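You operate a simulated robot arm through the tools that you are given. There is no shell and no other tool. Be economical: measure what you need, move in short steps, check, and stop when the job is done.

You run a simulated two-armed robot. Do the job below in one go: nothing can be reset, and whatever is moved stays where it is left.

JOB
On the top of the long table, fold the blue cloth in half.
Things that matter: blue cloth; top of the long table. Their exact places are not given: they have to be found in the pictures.

It is judged by the outcome, as a careful person would: the job done as asked, and still so three seconds after it is handed in. It fails if anything else is knocked over, pushed out of place, dropped, spilled or broken. Flat cloth is picked up by pressing the open fingertips on it (5 to 10 N) and closing them slowly along it; thin cloth reads only 2 to 8 mm in the jaws.

ROBOT AND FRAMES
Two 7-joint arms with two-finger parallel grippers on one trunk, on a base that drives. Base frame: it is fixed to the floor where the robot stands at the start and does not move with it; the origin is under the middle of the robot, x ahead of it, y to its left, z up; the surface under the hand at the start is at about z = 820. Lengths are in mm, angles in degrees, forces in N, time in s.
The left shoulder is at the start at [62, 198, 1029], the right one opposite. With the tool pointing down near the work surface each hand reaches from about 320 to 720 mm from the robot's upright axis, wherever it stands, measured 20 degrees to its own side. Places, roughly: top of the long table [600, 100, 800]. Payload 1.57 kg a hand.
The tool frame of a hand sits at the grasp point between the pads (the TCP): z along the fingers, y along the line on which they close. The tips reach 30 mm beyond it. Largest opening 110 mm; finger width 24, thickness 12; the body of the gripper, 48 by 112 mm, starts 78 mm behind the TCP.
Orientation is that of the tool frame in the base frame, as a unit quaternion [w, x, y, z]. With the fingers straight down and closing along the base's y, the tool's x points along the base's -x, its y along +y and its z along -z.

CONTROLS
- The arms move only by the tool drive_tool. It takes "left_motion", "right_motion" or both (then of equal length, played together; a hand with none holds still); each is a list of rows, each a list of 7 numbers: the shift along the tool's x, y, z in mm, then the turn, a rotation vector about the tool's x, y, z in rad, then the gripper command, from -1 (shut) to 1 (fully open), values between in proportion. In form: [[tx, ty, tz, rx, ry, rz, fingers], ...]. A call has 1 to 8 rows; each row shifts and turns the commanded pose from where the row before left it, along the tool's axes as they then stand. Each row takes 0.2 s and may step no farther than 50 mm and 8.6 degrees from the row before; otherwise, or with a gripper value out of range, the whole call is refused. A pose out of reach is approached as far as the arm can. The call stops where the force on the tool passes 40 N (or 10 N more than at its start, if that is more) or the arm is blocked; 0.2 s more then pass. The fingers move at their own pace (about 72 mm/s each) and stop on an object; they squeeze with about 35 N. The grip force told is the motor's: it shows also when the fingers shut on nothing. Time passes only in rows, and 0.2 s behind the last, so rows that do not move let the fingers close. It gives the time, the measured TCP pose, the force on the tool (base axes), the opening and the grip force at its end, in the units of the frame above (readings bear some noise), with the torque about the TCP (base axes, N m) and any sound that the robot's microphone picked up, and new pictures: "views" is both (left out), scene, wrist or none (wrist: the cameras of the hands that moved).
- Cameras (640 x 400 px; columns grow to the right, rows downward): "scene" is now at [87.7, 8.5, 1590.7]; the picture's right is [0.13, -0.99, 0.00], its down [-0.92, -0.12, -0.37] and it looks along [0.36, 0.05, -0.93] (base axes); focal length 268 px, centre (320, 200). "left" rides on the left gripper at [70, -16, -141] in its tool frame; the picture's right is [0.23, 0.97, 0.00], its down [-0.86, 0.20, -0.48] and it looks along [-0.47, 0.11, 0.88] (tool axes); focal length 222 px, centre (320, 200). "right" rides on the right gripper at [70, 16, -141] in its tool frame; the picture's right is [-0.23, 0.97, 0.00], its down [-0.85, -0.20, -0.48] and it looks along [-0.47, -0.11, 0.88] (tool axes); focal length 222 px, centre (320, 200).
- lift_body(by): slides the trunk up (or, below 0, down) by that many mm; the arms and the scene camera ride with it, the base frame stays. It gives what a move gives, with no picture.
- base_move(legs): drives the robot by 1 to 6 legs, each [ahead, left, turn to the left] in mm, mm and degrees, along the robot's own axes; the way and the turn of a leg run together, so that a leg with both is an arc; at most 1500 mm and 180 degrees a leg. The arms and the cameras ride along, it lands a little off, and it stops where it bumps. It gives what a move gives, and a new picture of the scene camera.
- head_to(pan, tilt): turns the head with the scene camera to pan (to the left, within 86 degrees either way) and tilt (down, from -29 to 69), counted from straight ahead of the robot. It gives what a move gives, and a new picture of the scene camera.
- pixel_to_xyz(camera, pixels): there is no depth. For up to 12 entries [column, row, z] of the newest picture of that camera ("zoom" is the newest enlarged one), the place [x, y] in the base frame at which the ray of that pixel passes the height z, good to about 3 mm. It takes no simulated time.
- close_up(camera, box): a new picture of the part [left, top, right, bottom] of that camera's present view, enlarged. It takes no simulated time.
- job_done(): hands the job in; it is judged then, once.

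Work in short steps. Measure before you move; look again where a grasp or a placing could have gone wrong, and mend it. You have 80 turns and 260 pictures in all, those below and enlarged ones among them. Open the grippers and draw the arms clear of the work before you hand the job in, unless the task says otherwise; then end with one line.

The tools are called by a JSON object that holds its "method" and its "body". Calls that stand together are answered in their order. drive_tool: Moves the arms, as the interface text tells. Its arguments: {"type":"object","properties":{"left_motion":{"type":"array"},"right_motion":{"type":"array"},"views":{"type":"string","enum":["both","scene","wrist","none"]}},"required":[]} The other tools are called the same way: lift_body (by) slides the trunk up or down; base_move (legs) drives the base; head_to (pan, tilt) turns the head that bears the scene camera; pixel_to_xyz (camera, pixels) gives the place at which the rays of pixels pass given heights; close_up (camera, box) takes an enlarged picture of a part of a camera's view; job_done () hands the job in.

At the start:

```text
t: 0.0
left_ee_pos: [486.6, 418.6, 968.0]
left_ee_rot: [0.0, 0.0, 1.0, 0.0]
left_contact_force: [-0.3, -0.2, -0.3]
left_torque: [-0.02, 0.03, 0.0]
left_gripper_width: 109.7
left_finger_force: 0.0
right_ee_pos: [377.3, -52.3, 1021.0]
right_ee_rot: [-0.001, 0.0, 1.0, -0.002]
right_contact_force: [0.0, -0.7, -0.3]
right_torque: [0.01, -0.02, 0.0]
right_gripper_width: 110.1
right_finger_force: 0.0
trunk travel left (down, up): [-625.0, 365.0]
robot x, y, heading: [1.1, -0.7, -0.0]
head pan, tilt: [7.4, 68.4]
```

scene: 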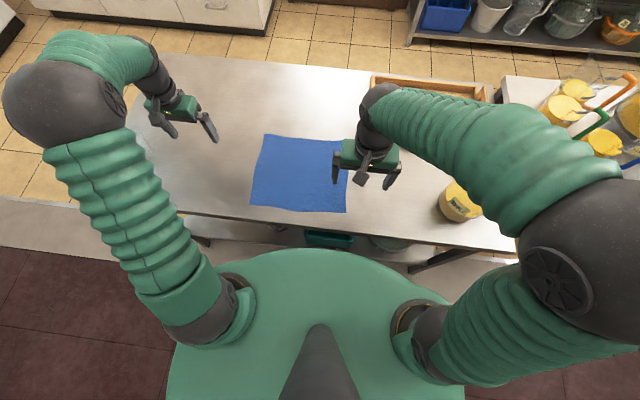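
right: 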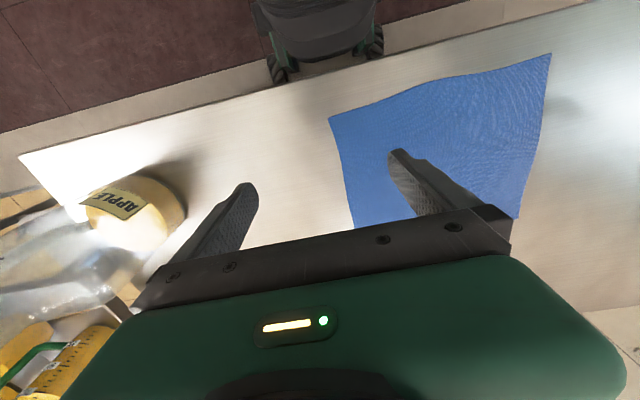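
left: 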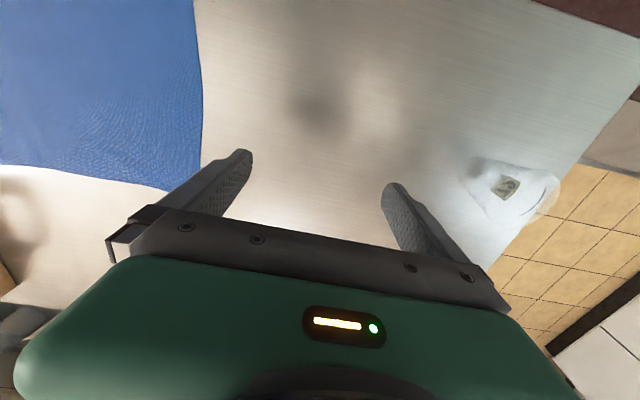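

The blue cloth lies near pixels (264,134), (348,140), (347,212), (250,207) in the scene picture. I measure its corners and enlarge the view.

{"method": "pixel_to_xyz", "body": {"camera": "scene", "pixels": [[264, 134, 820], [348, 140, 820], [347, 212, 820], [250, 207, 820], [460, 200, 820]]}}

{"method": "close_up", "body": {"camera": "scene", "box": [220, 110, 380, 230]}}

{"method": "pixel_to_xyz", "body": {"camera": "right", "pixels": [[329, 118, 820], [551, 54, 820], [516, 220, 820], [353, 228, 820]]}}

```text
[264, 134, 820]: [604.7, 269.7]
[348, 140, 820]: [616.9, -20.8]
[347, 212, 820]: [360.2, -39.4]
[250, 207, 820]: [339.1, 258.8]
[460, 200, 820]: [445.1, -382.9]
```

```text
3.33 times, centred on (300, 170) of scene
```

zoom: 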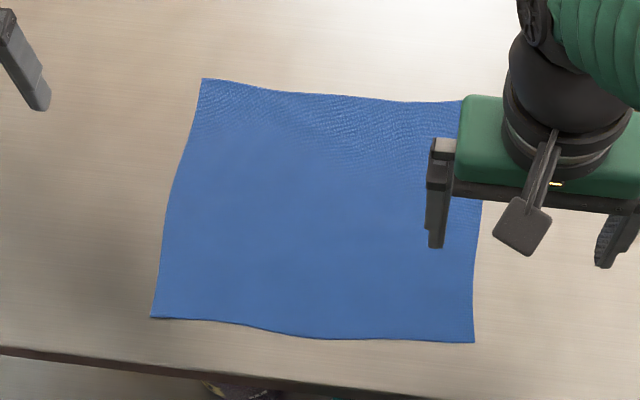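

```text
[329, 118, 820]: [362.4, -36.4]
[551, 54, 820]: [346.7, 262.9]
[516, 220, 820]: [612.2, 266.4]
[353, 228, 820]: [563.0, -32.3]
```

Both cameras agree, so the surface is at about z=820. The cloth spans x 340–615 and y −38–268. I will pinch both far corners and fold the far edge onto the near edge, starting by bringing the hands above the far corners with narrowed fingers.

{"method": "drive_tool", "body": {"left_motion": [[-18, -29, 9, 0, 0, 0, -0.4], [-18, -29, 9, 0, 0, 0, -0.4], [-18, -29, 9, 0, 0, 0, -0.4], [-18, -29, 9, 0, 0, 0, -0.4], [-18, -29, 9, 0, 0, 0, -0.4], [-18, -29, 9, 0, 0, 0, -0.4], [0, 0, 0, 0, 0, 0, -0.4]], "right_motion": [[-36, 9, 17, 0, 0, 0, -0.4], [-36, 9, 17, 0, 0, 0, -0.4], [-36, 9, 17, 0, 0, 0, -0.4], [-36, 9, 17, 0, 0, 0, -0.4], [-36, 9, 17, 0, 0, 0, -0.4], [-36, 9, 17, 0, 0, 0, -0.4], [0, 0, 0, 0, 0, 0, -0.4]]}}

```text
t: 1.6
left_ee_pos: [592.1, 243.7, 916.1]
left_ee_rot: [0.001, 0.0, 1.0, -0.001]
left_contact_force: [-0.2, -0.4, -0.9]
left_torque: [0.01, -0.04, 0.0]
left_gripper_width: 32.9
left_finger_force: 0.0
right_ee_pos: [592.8, 2.3, 923.7]
right_ee_rot: [0.0, -0.001, 1.0, 0.0]
right_contact_force: [-0.1, -0.2, -0.3]
right_torque: [-0.02, 0.03, 0.0]
right_gripper_width: 32.8
right_finger_force: 0.0
trunk travel left (down, up): [-625.0, 365.0]
robot x, y, heading: [-1.1, -0.6, -0.1]
head pan, tilt: [7.4, 68.4]
```

scene: 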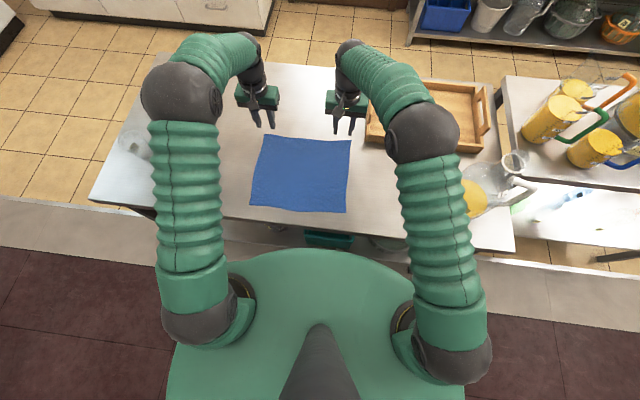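
right: 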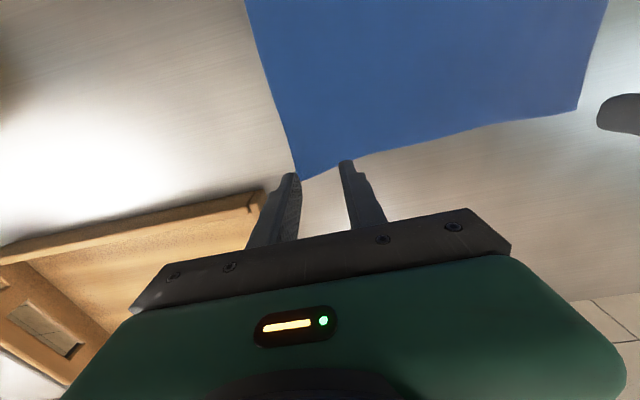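
left: 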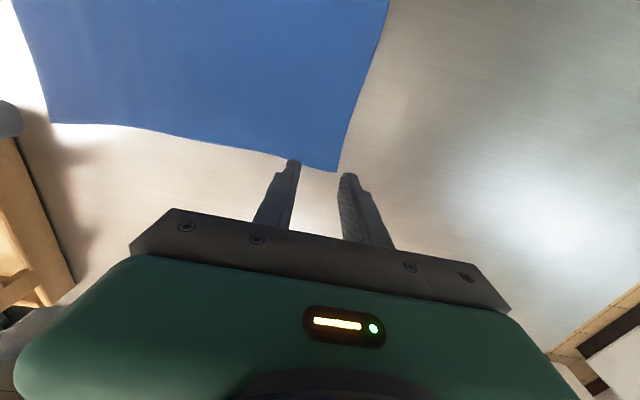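

Now the corners are clear of the hands: left camera (336,171), right camera (301,179), and hem points beside them. I measure them and check with the scene view.

{"method": "pixel_to_xyz", "body": {"camera": "right", "pixels": [[301, 179, 820], [400, 152, 820], [265, 74, 820], [258, 205, 820]]}}

{"method": "pixel_to_xyz", "body": {"camera": "left", "pixels": [[336, 171, 820], [230, 146, 820], [365, 75, 820], [52, 123, 820]]}}

{"method": "close_up", "body": {"camera": "scene", "box": [220, 80, 420, 230]}}

```text
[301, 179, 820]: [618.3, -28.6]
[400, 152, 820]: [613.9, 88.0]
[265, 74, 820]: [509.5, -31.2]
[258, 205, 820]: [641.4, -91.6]
```

```text
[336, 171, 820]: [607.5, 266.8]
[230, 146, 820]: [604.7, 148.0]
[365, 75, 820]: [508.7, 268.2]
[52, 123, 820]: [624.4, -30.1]
```

```text
2.67 times, centred on (320, 155) of scene
```

zoom: 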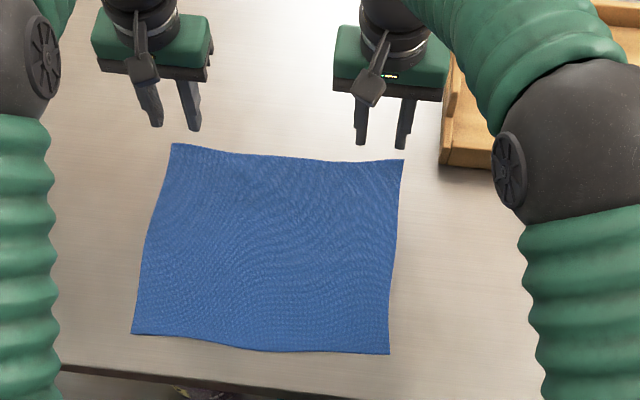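

Far corners are at about (607,267) and (619,−29). I move the hands to (596,246) and (607,−8) and lower to just above the cloth.

{"method": "drive_tool", "body": {"left_motion": [[-2, 1, 20, 0, 0, 0, -0.4], [-2, 1, 20, 0, 0, 0, -0.4], [0, 0, 18, 0, 0, 0, -0.4], [0, 0, 0, 0, 0, 0, -0.4]], "right_motion": [[-8, -5, 22, 0, 0, 0, -0.4], [-6, -5, 22, 0, 0, 0, -0.4], [0, 0, 22, 0, 0, 0, -0.4], [0, 0, 0, 0, 0, 0, -0.4]], "views": "wrist"}}

```text
t: 2.6
left_ee_pos: [597.1, 246.7, 855.2]
left_ee_rot: [0.0, 0.0, 1.0, 0.0]
left_contact_force: [0.3, 0.3, 0.8]
left_torque: [-0.01, 0.0, 0.01]
left_gripper_width: 33.1
left_finger_force: 0.0
right_ee_pos: [607.1, -8.7, 853.0]
right_ee_rot: [0.0, 0.0, 1.0, 0.0]
right_contact_force: [0.3, -0.5, -0.6]
right_torque: [0.01, -0.02, 0.01]
right_gripper_width: 32.6
right_finger_force: 0.1
trunk travel left (down, up): [-625.0, 365.0]
robot x, y, heading: [1.0, -0.0, -0.2]
head pan, tilt: [7.4, 68.4]
```

right: 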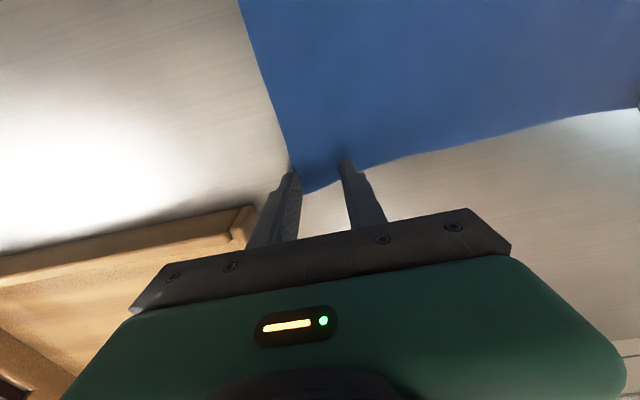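
left: 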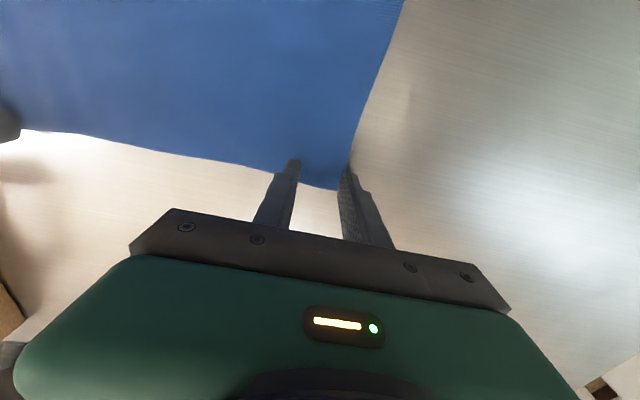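

The outer fingers sit on the corner edges, partly off the cloth. I shift each hand inward by about 13 mm and 3 mm toward the robot, then press down gently.

{"method": "drive_tool", "body": {"left_motion": [[3, -13, 0, 0, 0, 0, -0.4], [0, 0, 3, 0, 0, 0, -0.4], [0, 0, 2, 0, 0, 0, -0.4], [0, 0, 1, 0, 0, 0, -0.4]], "right_motion": [[3, 13, 0, 0, 0, 0, -0.4], [0, 0, 2, 0, 0, 0, -0.4], [0, 0, 1, 0, 0, 0, -0.4], [0, 0, 1, 0, 0, 0, -0.4]], "views": "none"}}

```text
t: 3.6
left_ee_pos: [594.5, 232.6, 851.8]
left_ee_rot: [0.001, 0.0, 1.0, 0.001]
left_contact_force: [0.9, 0.6, 3.0]
left_torque: [0.02, 0.03, -0.01]
left_gripper_width: 33.0
left_finger_force: 0.0
right_ee_pos: [603.5, 3.1, 849.8]
right_ee_rot: [0.0, 0.001, 1.0, 0.0]
right_contact_force: [1.0, -0.7, 6.5]
right_torque: [-0.06, -0.02, 0.02]
right_gripper_width: 33.0
right_finger_force: 0.1
trunk travel left (down, up): [-625.0, 365.0]
robot x, y, heading: [2.0, 0.0, 0.1]
head pan, tilt: [7.4, 68.4]
```

Contact shows on both hands (3 N and 6.5 N). I press the left a little more, then close both slowly.

{"method": "drive_tool", "body": {"left_motion": [[0, 0, 2, 0, 0, 0, -0.4], [0, 0, 0, 0, 0, 0, -0.52], [0, 0, 0, 0, 0, 0, -0.64], [0, 0, 0, 0, 0, 0, -0.76], [0, 0, 0, 0, 0, 0, -0.88], [0, 0, 0, 0, 0, 0, -1], [0, 0, 0, 0, 0, 0, -1], [0, 0, 0, 0, 0, 0, -1]], "right_motion": [[0, 0, 0.5, 0, 0, 0, -0.4], [0, 0, 0, 0, 0, 0, -0.52], [0, 0, 0, 0, 0, 0, -0.64], [0, 0, 0, 0, 0, 0, -0.76], [0, 0, 0, 0, 0, 0, -0.88], [0, 0, 0, 0, 0, 0, -1], [0, 0, 0, 0, 0, 0, -1], [0, 0, 0, 0, 0, 0, -1]], "views": "both"}}

```text
t: 5.4
left_ee_pos: [593.4, 230.4, 851.4]
left_ee_rot: [0.002, 0.0, 1.0, 0.0]
left_contact_force: [2.3, -12.3, 15.0]
left_torque: [-0.28, -0.01, 0.01]
left_gripper_width: 1.8
left_finger_force: 23.6
right_ee_pos: [601.7, 4.7, 852.1]
right_ee_rot: [0.002, 0.001, 1.0, 0.001]
right_contact_force: [-1.8, 10.8, 15.9]
right_torque: [0.49, 0.08, -0.04]
right_gripper_width: 4.3
right_finger_force: 24.8
trunk travel left (down, up): [-625.0, 365.0]
robot x, y, heading: [0.8, 1.4, 0.1]
head pan, tilt: [7.4, 68.4]
```

scene: 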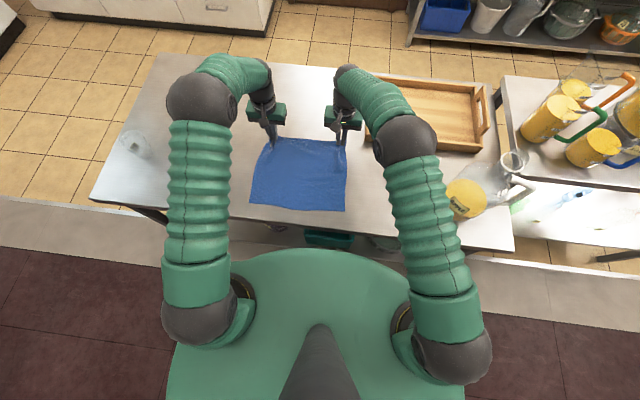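
right: 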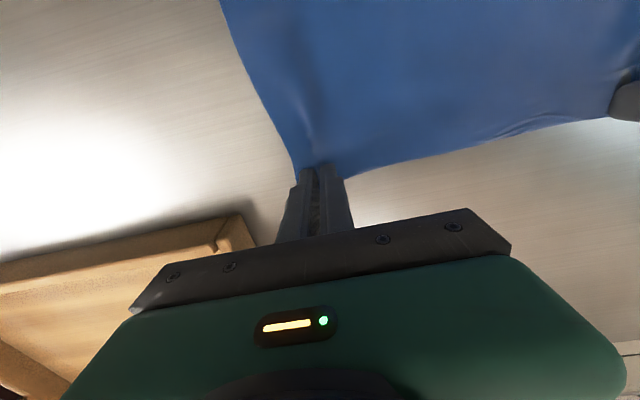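
left: 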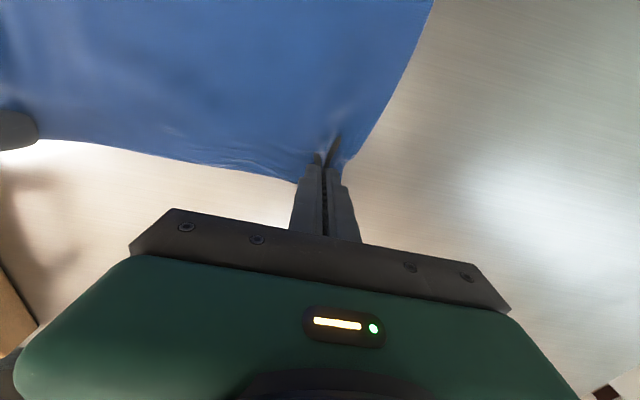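

Right reads 4.3 mm (gripped) and left 1.8 mm (doubtful). I lift 40 mm and look.

{"method": "drive_tool", "body": {"left_motion": [[0, 0, -10, 0, 0, 0, -1], [0, 0, -15, 0, 0, 0, -1], [0, 0, -15, 0, 0, 0, -1]], "right_motion": [[0, 0, -10, 0, 0, 0, -1], [0, 0, -15, 0, 0, 0, -1], [0, 0, -15, 0, 0, 0, -1]], "views": "both"}}

```text
t: 6.2
left_ee_pos: [593.9, 232.1, 890.1]
left_ee_rot: [0.0, 0.0, 1.0, 0.0]
left_contact_force: [0.5, -9.6, -0.1]
left_torque: [-0.3, -0.05, 0.01]
left_gripper_width: 1.8
left_finger_force: 23.1
right_ee_pos: [603.2, 5.1, 889.1]
right_ee_rot: [0.0, 0.0, 1.0, 0.0]
right_contact_force: [-0.9, 9.1, 0.3]
right_torque: [0.31, 0.03, 0.04]
right_gripper_width: 2.6
right_finger_force: 23.7
trunk travel left (down, up): [-625.0, 365.0]
robot x, y, heading: [0.7, -1.5, 0.4]
head pan, tilt: [7.4, 68.4]
```

scene: 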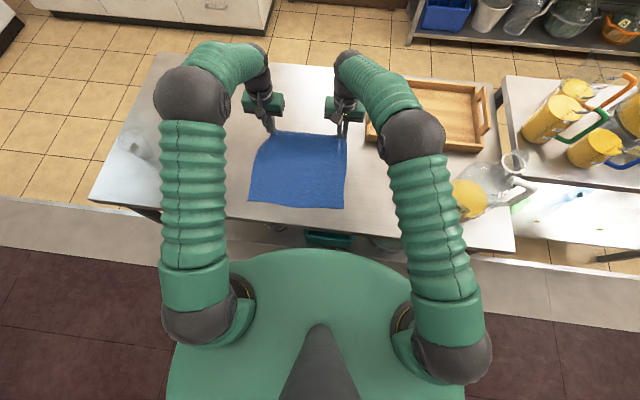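
right: 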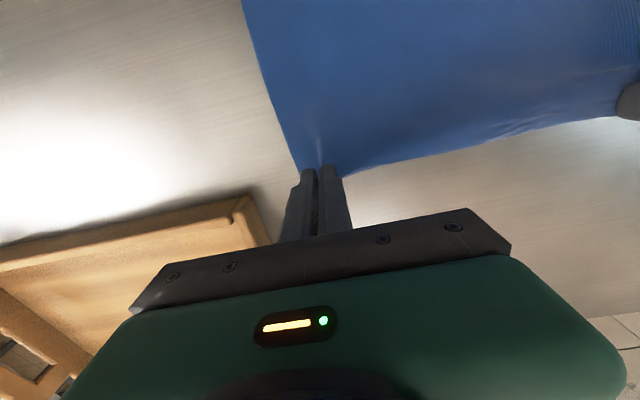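
left: 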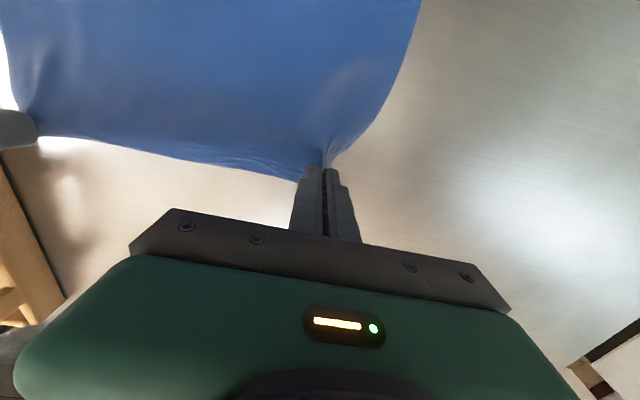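

Both corners have risen, and the opposite ±9 N pull shows both hands hold the cloth. I ease them together a little and carry the edge up and back toward the robot in an arc.

{"method": "drive_tool", "body": {"left_motion": [[15, -1, -25, 0, 0, 0, -1], [15, -1, -22, 0, 0, 0, -1], [20, -1, -15, 0, 0, 0, -1], [22, 0, -8, 0, 0, 0, -1], [22, 0, 0, 0, 0, 0, -1], [22, 0, 0, 0, 0, 0, -1]], "right_motion": [[15, 1, -25, 0, 0, 0, -1], [15, 1, -22, 0, 0, 0, -1], [20, 1, -15, 0, 0, 0, -1], [22, 0, -8, 0, 0, 0, -1], [22, 0, 0, 0, 0, 0, -1], [22, 0, 0, 0, 0, 0, -1]], "views": "both"}}

```text
t: 7.6
left_ee_pos: [477.1, 229.3, 960.0]
left_ee_rot: [0.002, 0.0, 1.0, 0.0]
left_contact_force: [0.6, -5.3, 0.5]
left_torque: [-0.17, -0.01, 0.0]
left_gripper_width: 1.8
left_finger_force: 23.9
right_ee_pos: [485.5, 6.6, 961.2]
right_ee_rot: [0.001, 0.001, 1.0, 0.0]
right_contact_force: [-0.7, 5.6, 0.5]
right_torque: [0.2, 0.02, 0.05]
right_gripper_width: 1.8
right_finger_force: 23.5
trunk travel left (down, up): [-625.0, 365.0]
robot x, y, heading: [-2.6, 4.2, 0.1]
head pan, tilt: [7.4, 68.4]
```

scene: 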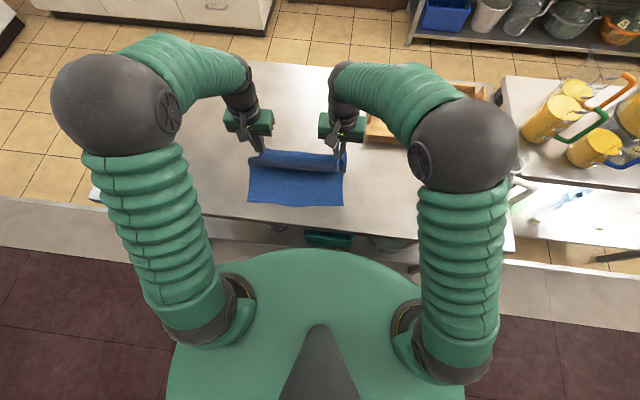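
right: 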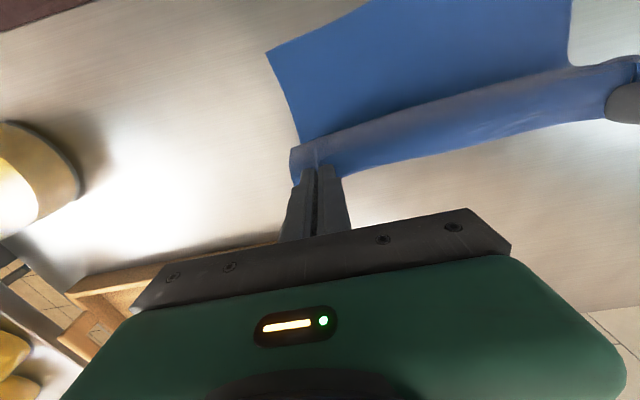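
left: 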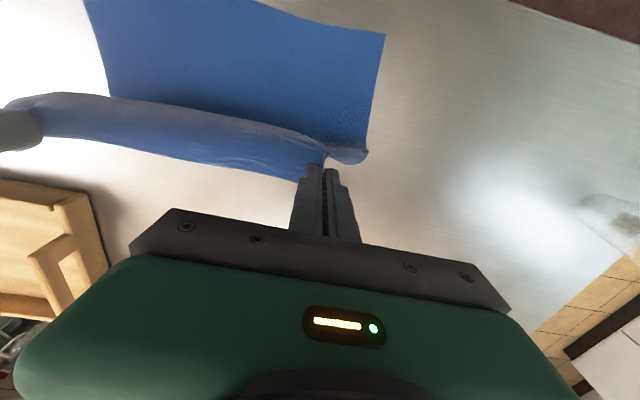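

The edge is rolling over well, with both corners held. I carry on down toward the near edge, tilting the fingers forward so the hem turns over.

{"method": "drive_tool", "body": {"left_motion": [[26, 0, 5.3, 0, -0.13, 0, -1], [27.4, 0, 10.2, 0, -0.13, 0, -1], [29.5, 0, 11.1, 0, -0.13, 0, -1], [30.9, 0, 10.8, 0, -0.13, 0, -1], [29.5, 0, 8.6, 0, -0.13, 0, -1], [22.5, 0, 5, 0, -0.13, 0, -1]], "right_motion": [[26, 0, 5.3, 0, -0.13, 0, -1], [27.4, 0, 10.2, 0, -0.13, 0, -1], [29.5, 0, 11.1, 0, -0.13, 0, -1], [30.9, 0, 10.8, 0, -0.13, 0, -1], [29.5, 0, 8.6, 0, -0.13, 0, -1], [22.5, 0, 5, 0, -0.13, 0, -1]], "views": "both"}}

{"method": "close_up", "body": {"camera": "scene", "box": [220, 110, 380, 230]}}

```text
t: 8.2
left_ee_pos: [429.1, 218.5, 941.9]
left_ee_rot: [0.124, 0.008, 0.992, -0.005]
left_contact_force: [4.4, -31.9, -1.4]
left_torque: [-0.93, -0.14, -0.2]
left_gripper_width: 1.5
left_finger_force: 23.8
right_ee_pos: [456.5, -33.2, 933.1]
right_ee_rot: [0.121, 0.053, 0.991, -0.009]
right_contact_force: [-4.3, 31.7, 0.6]
right_torque: [0.93, 0.09, 0.58]
right_gripper_width: 1.1
right_finger_force: 22.8
trunk travel left (down, up): [-625.0, 365.0]
robot x, y, heading: [-3.1, -2.9, 0.3]
head pan, tilt: [7.4, 68.4]
stopped in row 3 (left hand): the force on the tool passed its limit at 46 N (the readings are from after the stop); the commanded pose is now the measured one
```

scene: 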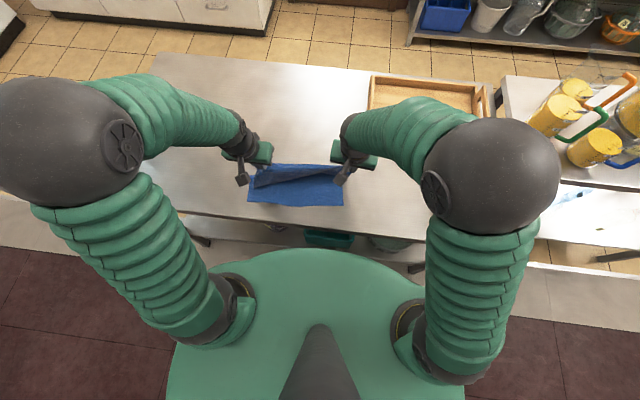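
right: 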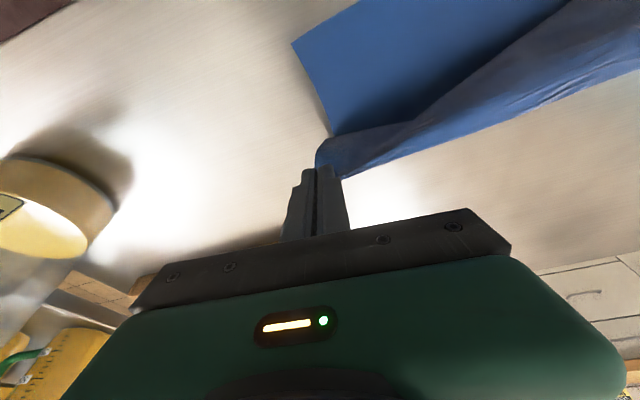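
left: 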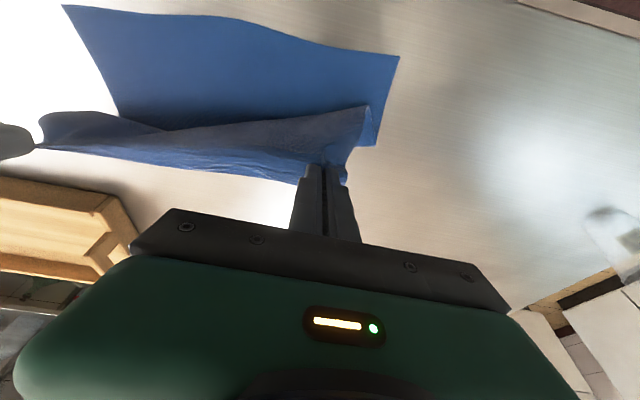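

```text
3.33 times, centred on (300, 170) of scene
```

zoom: 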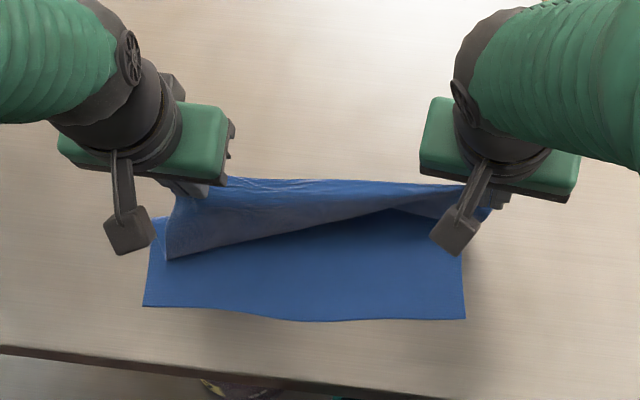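

The right arm could not follow the tilt and drifted 40 mm to its side, stretching the cloth. I undo the tilt on both hands and bring the right hand back toward y≈5.

{"method": "drive_tool", "body": {"left_motion": [[0, 0, 0, 0, 0.08, 0, -1], [0, 2, 0, 0.003, 0.08, -0.005, -1], [0, 3, 0, 0.004, 0.085, -0.008, -1], [0, 3, 0, 0, 0, 0, -1]], "right_motion": [[0, 14, -3, -0.006, 0.08, -0.035, -1], [0, 12, -3, -0.006, 0.08, -0.035, -1], [0, 10, -2, -0.006, 0.083, -0.036, -1], [0, 2, 0, 0, 0, 0, -1]], "views": "both"}}

```text
t: 9.2
left_ee_pos: [428.0, 230.7, 943.1]
left_ee_rot: [0.002, 0.0, 1.0, -0.007]
left_contact_force: [-0.2, 0.2, -0.1]
left_torque: [0.01, -0.05, -0.01]
left_gripper_width: 1.7
left_finger_force: 23.4
right_ee_pos: [453.8, 4.6, 940.9]
right_ee_rot: [-0.002, -0.002, 1.0, -0.004]
right_contact_force: [0.2, 0.7, -0.1]
right_torque: [0.01, 0.01, -0.01]
right_gripper_width: 0.6
right_finger_force: 22.7
trunk travel left (down, up): [-625.0, 365.0]
robot x, y, heading: [-0.1, 0.3, -0.1]
head pan, tilt: [7.4, 68.4]
```

scene: 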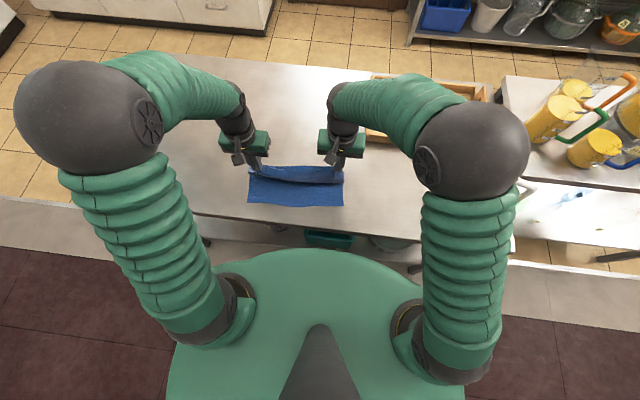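
right: 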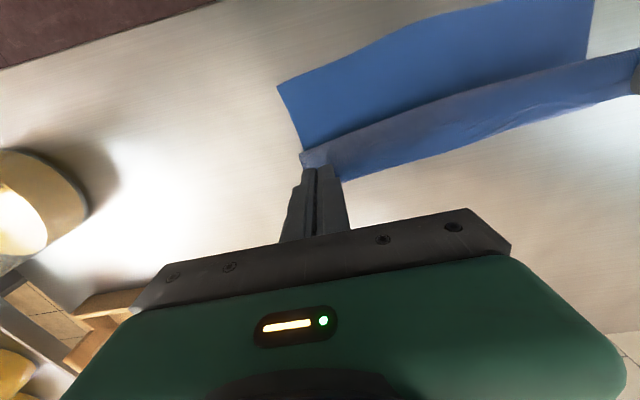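
left: 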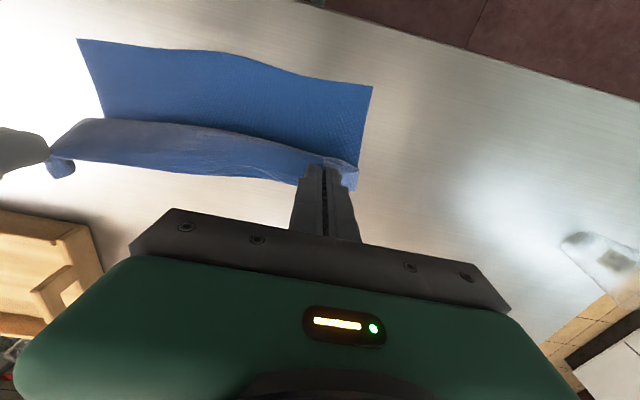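

Tension is gone and both corners still hang from the fingers. I continue the arc with vertical fingers, aiming at the near edge.

{"method": "drive_tool", "body": {"left_motion": [[14, 0, 6, 0, 0, 0, -1], [14, 0, 10, 0, 0, 0, -1], [13, 0, 14, 0, 0, 0, -1], [12, 0, 17, 0, 0, 0, -1]], "right_motion": [[16, 0, 6, 0, 0, 0, -1], [15, 0, 10, 0, 0, 0, -1], [15, 0, 13, 0, 0, 0, -1], [14, 0, 16, 0, 0, 0, -1]], "views": "both"}}

{"method": "close_up", "body": {"camera": "scene", "box": [220, 110, 380, 230]}}

```text
t: 10.2
left_ee_pos: [377.7, 230.5, 895.9]
left_ee_rot: [0.003, -0.001, 1.0, -0.008]
left_contact_force: [-0.2, 0.4, 0.2]
left_torque: [0.0, 0.03, 0.02]
left_gripper_width: 1.5
left_finger_force: 23.4
right_ee_pos: [395.2, 5.3, 894.3]
right_ee_rot: [-0.002, -0.002, 1.0, -0.004]
right_contact_force: [-0.9, -0.1, 0.2]
right_torque: [-0.01, -0.01, -0.03]
right_gripper_width: 0.7
right_finger_force: 23.4
trunk travel left (down, up): [-625.0, 365.0]
robot x, y, heading: [-2.1, 0.3, -0.0]
head pan, tilt: [7.4, 68.4]
```

scene: 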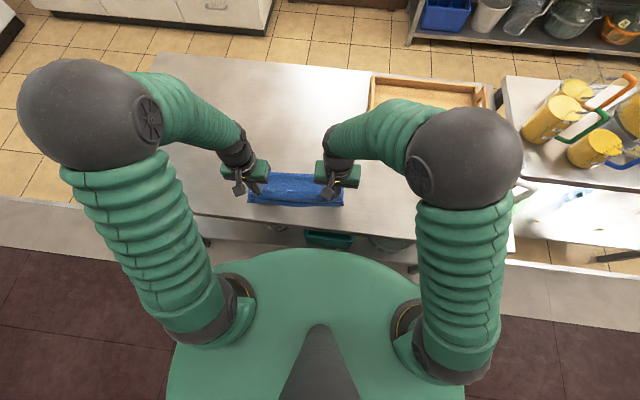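
right: 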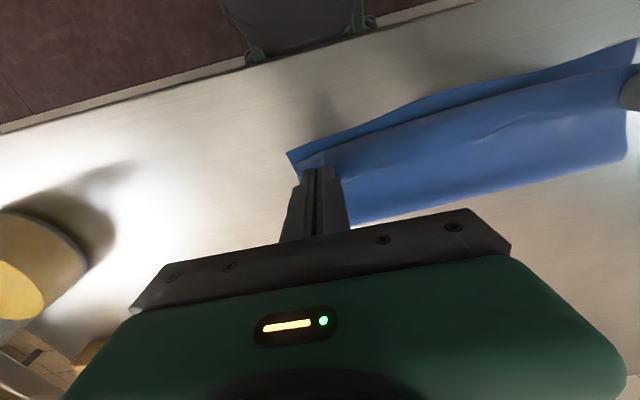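
left: 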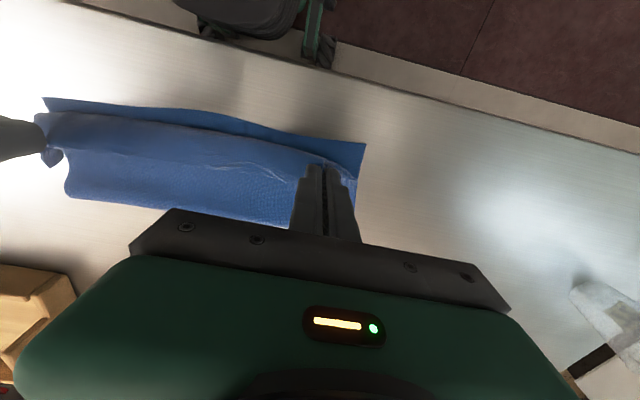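

```text
3.33 times, centred on (300, 170) of scene
```

zoom: 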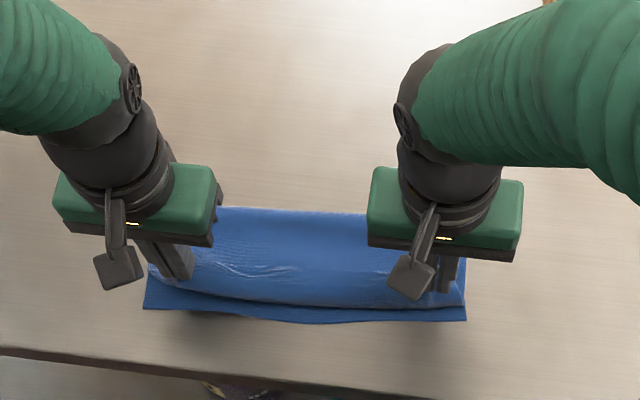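

Nearly there: near corners still visible at left (366,143) and right (288,152). I measure them before lowering.

{"method": "pixel_to_xyz", "body": {"camera": "left", "pixels": [[366, 143, 820], [42, 97, 820], [210, 113, 820], [67, 200, 820]]}}

{"method": "pixel_to_xyz", "body": {"camera": "right", "pixels": [[288, 152, 820], [440, 95, 820], [625, 160, 820]]}}

```text
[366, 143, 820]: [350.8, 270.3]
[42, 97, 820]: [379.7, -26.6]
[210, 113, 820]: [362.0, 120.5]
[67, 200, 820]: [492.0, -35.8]
```

```text
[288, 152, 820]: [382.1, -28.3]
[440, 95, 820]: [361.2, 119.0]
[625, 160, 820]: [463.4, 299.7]
```

Near corners are at (351,270) and (381,−28). I go slightly past them while lowering, then drag a little back in contact so that the hem flap flips outward.

{"method": "drive_tool", "body": {"left_motion": [[13, 0, 8, 0, 0, 0, -1], [13, 0, 9, 0, 0, 0, -1], [12, 0, 10, 0, 0, 0, -1], [2, 0, 12, 0, 0, 0, -1], [-4, 0, 2, 0, 0, 0, -1], [-4, 0, 0, 0, 0, 0, -1]], "right_motion": [[9, 0, 8, 0, 0, 0, -1], [9, 0, 9, 0, 0, 0, -1], [7, 0, 10, 0, 0, 0, -1], [2, 0, 11, 0, 0, 0, -1], [-4, 0, 2, 0, 0, 0, -1], [-4, 0, 0, 0, 0, 0, -1]], "views": "both"}}

{"method": "close_up", "body": {"camera": "scene", "box": [220, 130, 380, 230]}}

```text
t: 11.6
left_ee_pos: [344.2, 230.5, 854.4]
left_ee_rot: [0.002, -0.001, 1.0, -0.007]
left_contact_force: [-1.1, 0.9, 9.3]
left_torque: [-0.02, 0.04, 0.04]
left_gripper_width: 1.9
left_finger_force: 23.2
right_ee_pos: [379.5, 1.9, 858.0]
right_ee_rot: [0.0, 0.003, 1.0, -0.002]
right_contact_force: [-0.3, 0.0, 0.1]
right_torque: [-0.01, 0.0, -0.03]
right_gripper_width: 0.9
right_finger_force: 22.7
trunk travel left (down, up): [-625.0, 365.0]
robot x, y, heading: [0.2, -1.9, 0.3]
head pan, tilt: [7.4, 68.4]
```

scene: 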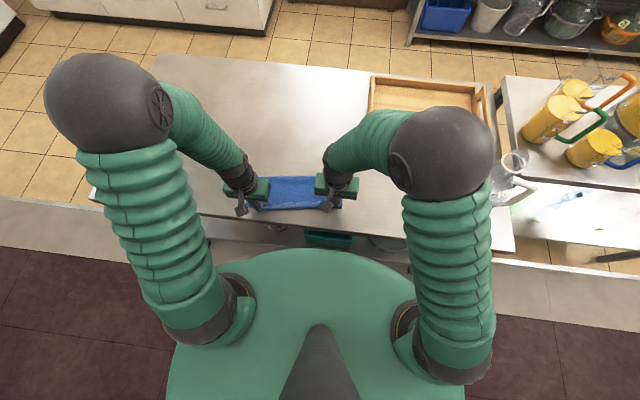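
right: 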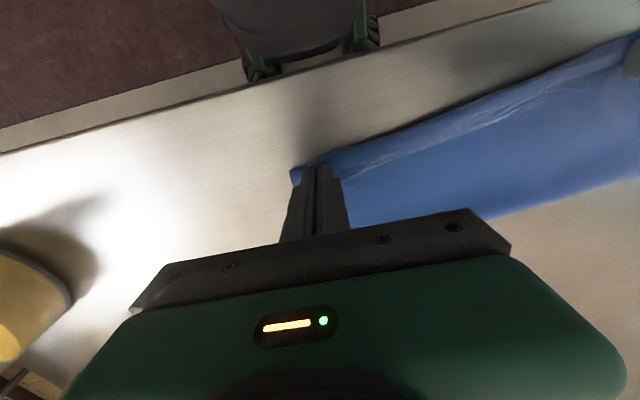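
left: 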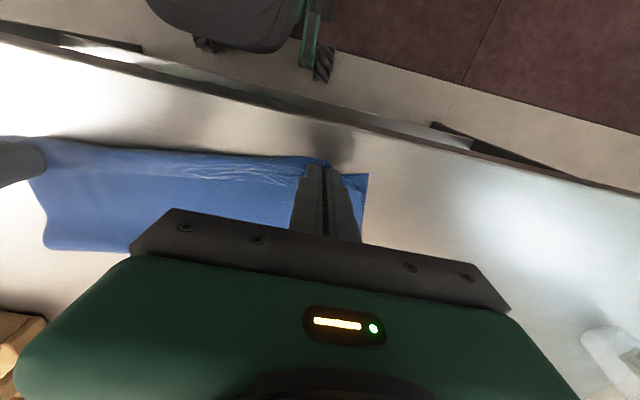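

```text
4.00 times, centred on (300, 180) of scene
```

zoom: 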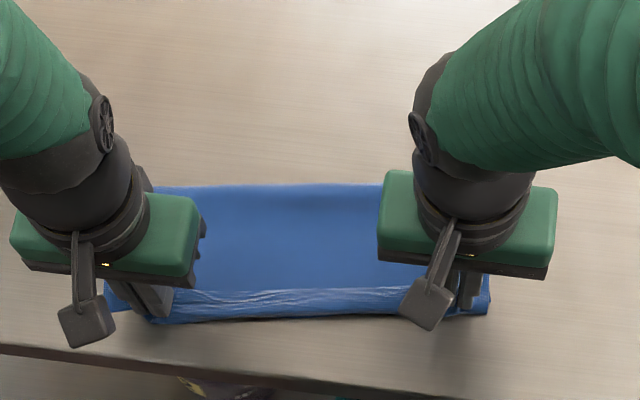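

The left hand presses at 9 N, while the right is still 4–5 mm above. I lower the right, then open both gently.

{"method": "drive_tool", "body": {"left_motion": [[0, 0, 0, 0, 0, 0, -1], [0, 0, 0, 0, 0, 0, -1], [0, 0, -1, 0, 0, 0, -0.8], [0, 0, 0, 0, 0, 0, -0.6], [0, 0, 0, 0, 0, 0, -0.4], [0, 0, 0, 0, 0, 0, -0.4]], "right_motion": [[0, 0, 3, 0, 0, 0, -1], [0, 0, 2, 0, 0, 0, -1], [0, 0, 0, 0, 0, 0, -0.8], [0, 0, 0, 0, 0, 0, -0.6], [0, 0, 0, 0, 0, 0, -0.4], [0, 0, 0, 0, 0, 0, -0.4]], "views": "wrist"}}

```text
t: 13.0
left_ee_pos: [344.5, 231.1, 854.9]
left_ee_rot: [0.002, -0.001, 1.0, -0.007]
left_contact_force: [-0.4, 0.1, 0.2]
left_torque: [0.01, -0.01, 0.04]
left_gripper_width: 33.0
left_finger_force: 0.0
right_ee_pos: [379.2, 0.3, 851.6]
right_ee_rot: [0.0, 0.003, 1.0, -0.003]
right_contact_force: [2.3, 0.1, 16.5]
right_torque: [0.36, -0.06, -0.04]
right_gripper_width: 32.4
right_finger_force: 0.1
trunk travel left (down, up): [-625.0, 365.0]
robot x, y, heading: [1.8, -1.4, -0.2]
head pan, tilt: [7.4, 68.4]
```

right: 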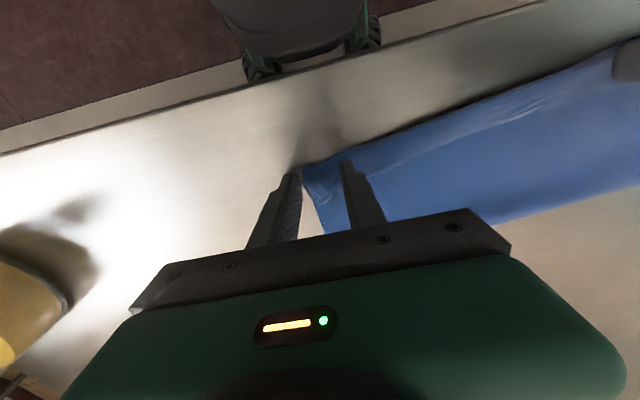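
left: 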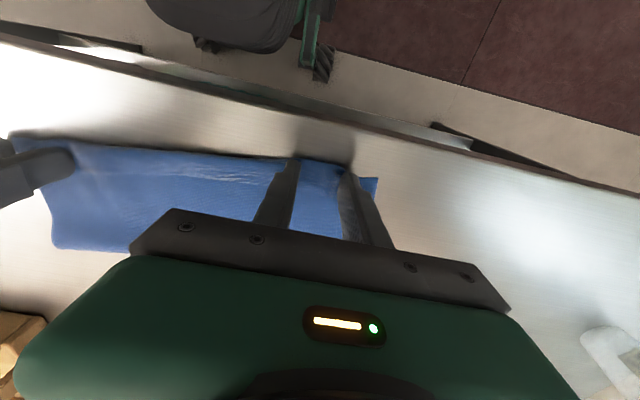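

Both released. I lift straight up and draw both hands outward and up for a clear look.

{"method": "drive_tool", "body": {"left_motion": [[0, 0, -15, 0, 0, 0, -0.4], [0, 0, -30, 0, 0, 0, -0.4], [-5, 25, -30, 0, 0, 0, -0.4], [-5, 35, -20, 0, 0, 0, -0.4], [-5, 40, -10, 0, 0, 0, -0.4], [-5, 40, 0, 0, 0, 0, -0.4]], "right_motion": [[0, 0, -15, 0, 0, 0, -0.4], [0, 0, -30, 0, 0, 0, -0.4], [-5, -25, -30, 0, 0, 0, -0.4], [-5, -35, -30, 0, 0, 0, -0.4], [-5, -40, -20, 0, 0, 0, -0.4], [-5, -30, 0, 0, 0, 0, -0.4]], "views": "both"}}

{"method": "close_up", "body": {"camera": "scene", "box": [220, 130, 380, 230]}}

```text
t: 14.4
left_ee_pos: [364.7, 370.9, 957.3]
left_ee_rot: [0.002, 0.001, 1.0, -0.007]
left_contact_force: [-0.1, 0.5, -1.0]
left_torque: [0.0, 0.04, -0.01]
left_gripper_width: 32.8
left_finger_force: 0.1
right_ee_pos: [397.2, -123.6, 975.5]
right_ee_rot: [-0.003, -0.003, 1.0, -0.004]
right_contact_force: [0.1, -1.3, -0.4]
right_torque: [-0.02, 0.01, -0.01]
right_gripper_width: 33.0
right_finger_force: 0.0
trunk travel left (down, up): [-625.0, 365.0]
robot x, y, heading: [0.2, 3.4, -0.3]
head pan, tilt: [7.4, 68.4]
```

scene: 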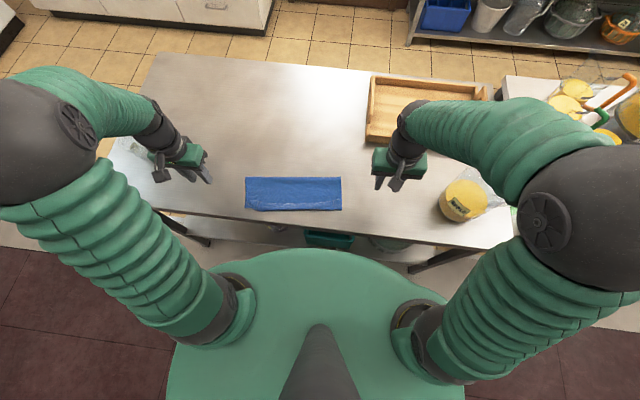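
right: 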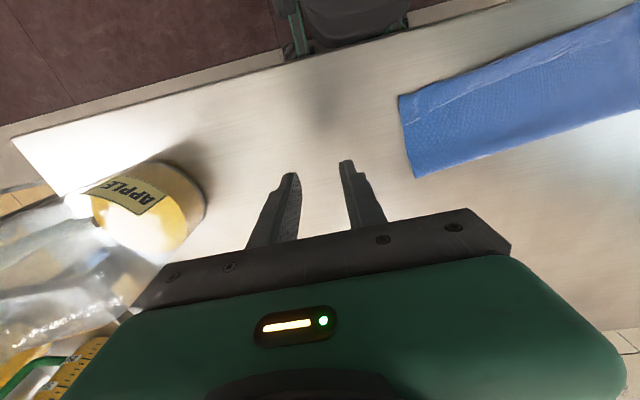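
left: 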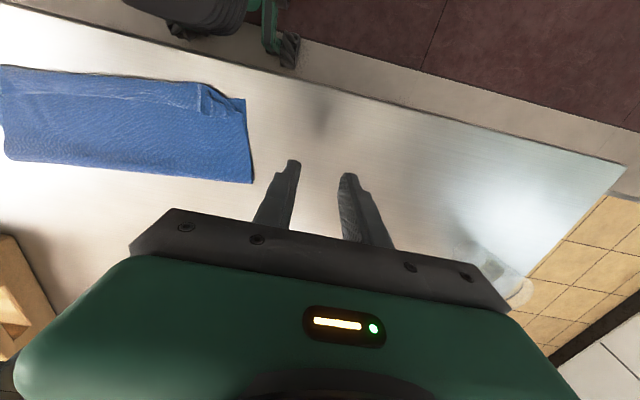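

```text
4.00 times, centred on (300, 180) of scene
```

zoom: 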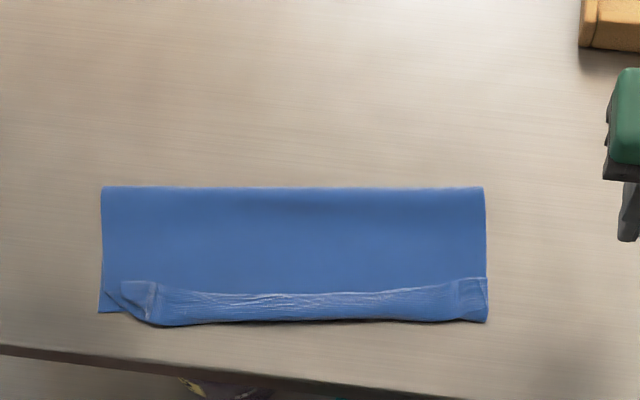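

Nearly a clean half fold. I look closely at the near edge and the left corner from the wrist cameras, and measure the outline.

{"method": "close_up", "body": {"camera": "left", "box": [0, 50, 270, 200]}}

{"method": "close_up", "body": {"camera": "right", "box": [380, 20, 640, 190]}}

{"method": "pixel_to_xyz", "body": {"camera": "left", "pixels": [[245, 98, 820], [252, 182, 820], [200, 84, 822], [10, 158, 820], [5, 65, 820]]}}

{"method": "pixel_to_xyz", "body": {"camera": "right", "pixels": [[398, 95, 820], [416, 178, 820]]}}

```text
2.37 times, centred on (135, 125) of left
```

zoom: 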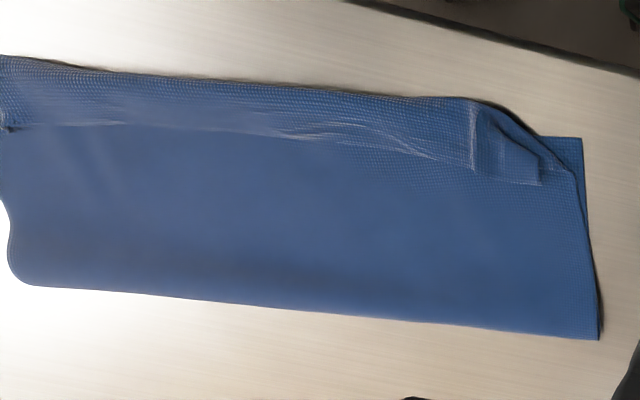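

```text
2.35 times, centred on (510, 105) of right
```

zoom: 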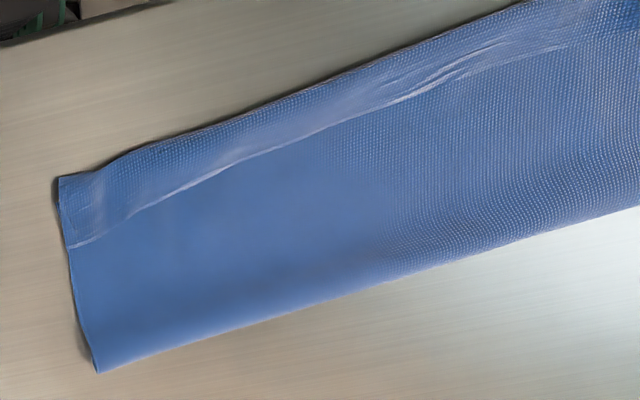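

```text
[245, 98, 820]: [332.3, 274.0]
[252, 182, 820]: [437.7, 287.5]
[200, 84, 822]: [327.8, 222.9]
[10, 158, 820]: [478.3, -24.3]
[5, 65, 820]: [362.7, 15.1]
```

```text
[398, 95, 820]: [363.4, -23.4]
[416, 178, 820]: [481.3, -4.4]
```

The depth is about 110 mm instead of 132, and there is a line about 30 mm in from the near edge, so I suspect a tucked or rolled hem. I zoom in more.

{"method": "close_up", "body": {"camera": "scene", "box": [238, 170, 298, 220]}}

{"method": "close_up", "body": {"camera": "scene", "box": [290, 170, 350, 220]}}

{"method": "close_up", "body": {"camera": "left", "box": [160, 70, 260, 140]}}

{"method": "close_up", "body": {"camera": "right", "box": [390, 80, 470, 140]}}

```text
8.00 times, centred on (268, 195) of scene
```

zoom: 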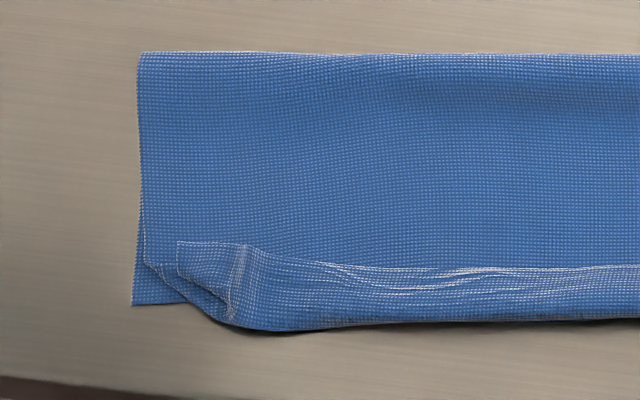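

```text
8.00 times, centred on (320, 195) of scene
```

zoom: 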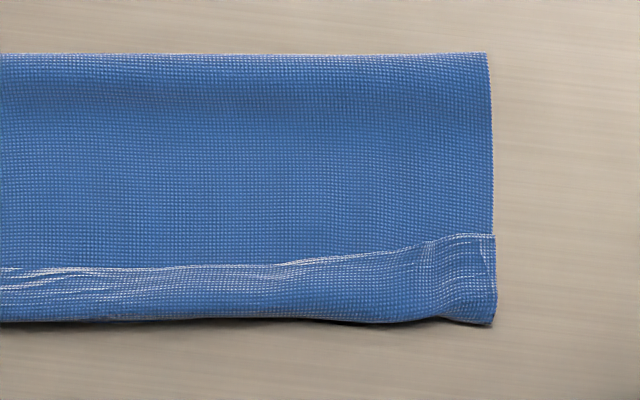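

```text
5.71 times, centred on (210, 105) of left
```

zoom: 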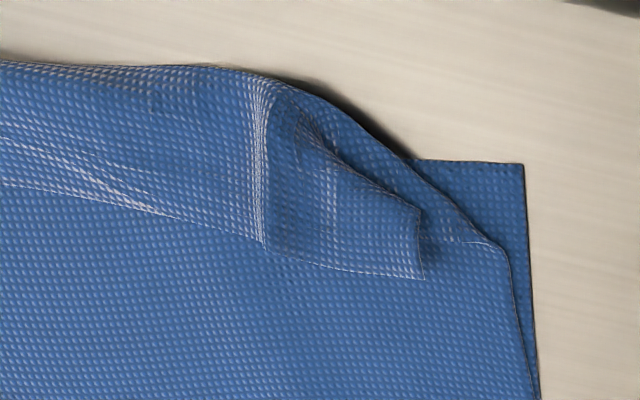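

```text
6.67 times, centred on (430, 110) of right
```

zoom: 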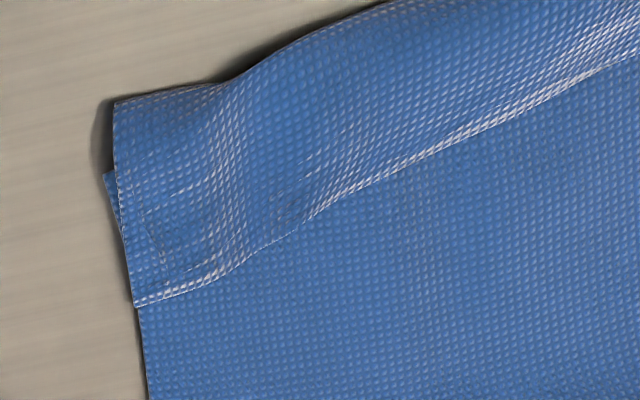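

The enlarged views show the last ~30 mm of the upper layer flipped back on top as a flap (hem facing away from me). To work that edge comfortably, I raise nothing but back the base 180 mm so the near edge comes into good reach.

{"method": "base_move", "body": {"legs": [[-180, 0, 0]]}}

```text
t: 15.9
left_ee_pos: [190.0, 369.6, 955.1]
left_ee_rot: [0.001, -0.001, 1.0, -0.007]
left_contact_force: [-0.3, -0.3, -0.3]
left_torque: [0.0, -0.02, -0.01]
left_gripper_width: 32.9
left_finger_force: 0.0
right_ee_pos: [223.1, -125.0, 974.0]
right_ee_rot: [-0.004, -0.002, 1.0, -0.003]
right_contact_force: [-1.1, 0.4, 0.0]
right_torque: [-0.01, 0.01, -0.01]
right_gripper_width: 33.0
right_finger_force: 0.1
trunk travel left (down, up): [-625.0, 365.0]
robot x, y, heading: [-174.4, -3.2, -0.2]
head pan, tilt: [7.4, 68.4]
```

scene: 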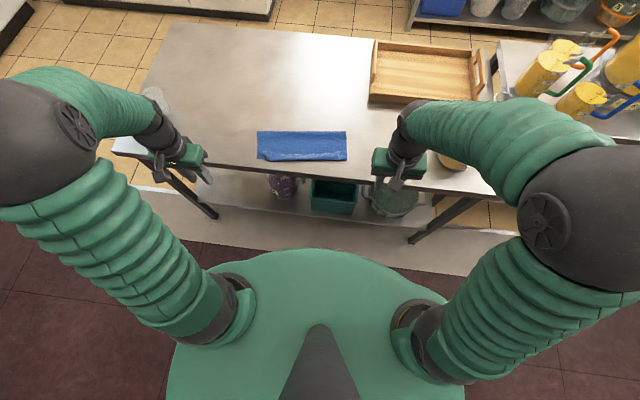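

{"method": "close_up", "body": {"camera": "scene", "box": [240, 120, 360, 195]}}

{"method": "pixel_to_xyz", "body": {"camera": "scene", "pixels": [[258, 131, 820], [346, 131, 820], [347, 159, 820], [257, 158, 820], [257, 173, 820], [347, 182, 820], [440, 165, 820]]}}

```text
5.33 times, centred on (300, 158) of scene
```

zoom: 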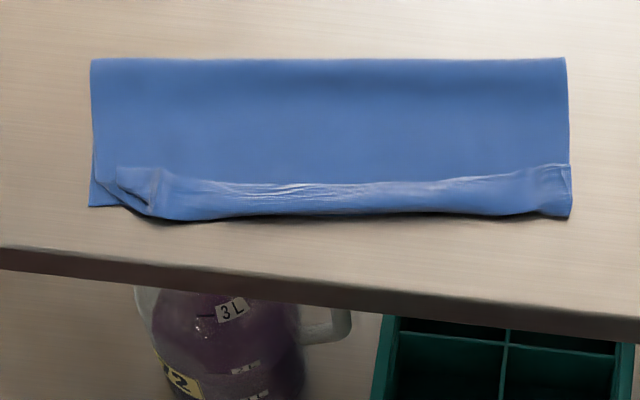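

```text
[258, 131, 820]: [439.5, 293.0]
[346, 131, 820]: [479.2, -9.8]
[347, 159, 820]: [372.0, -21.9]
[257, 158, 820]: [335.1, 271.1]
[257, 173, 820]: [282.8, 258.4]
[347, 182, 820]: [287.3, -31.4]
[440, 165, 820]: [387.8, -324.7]
```

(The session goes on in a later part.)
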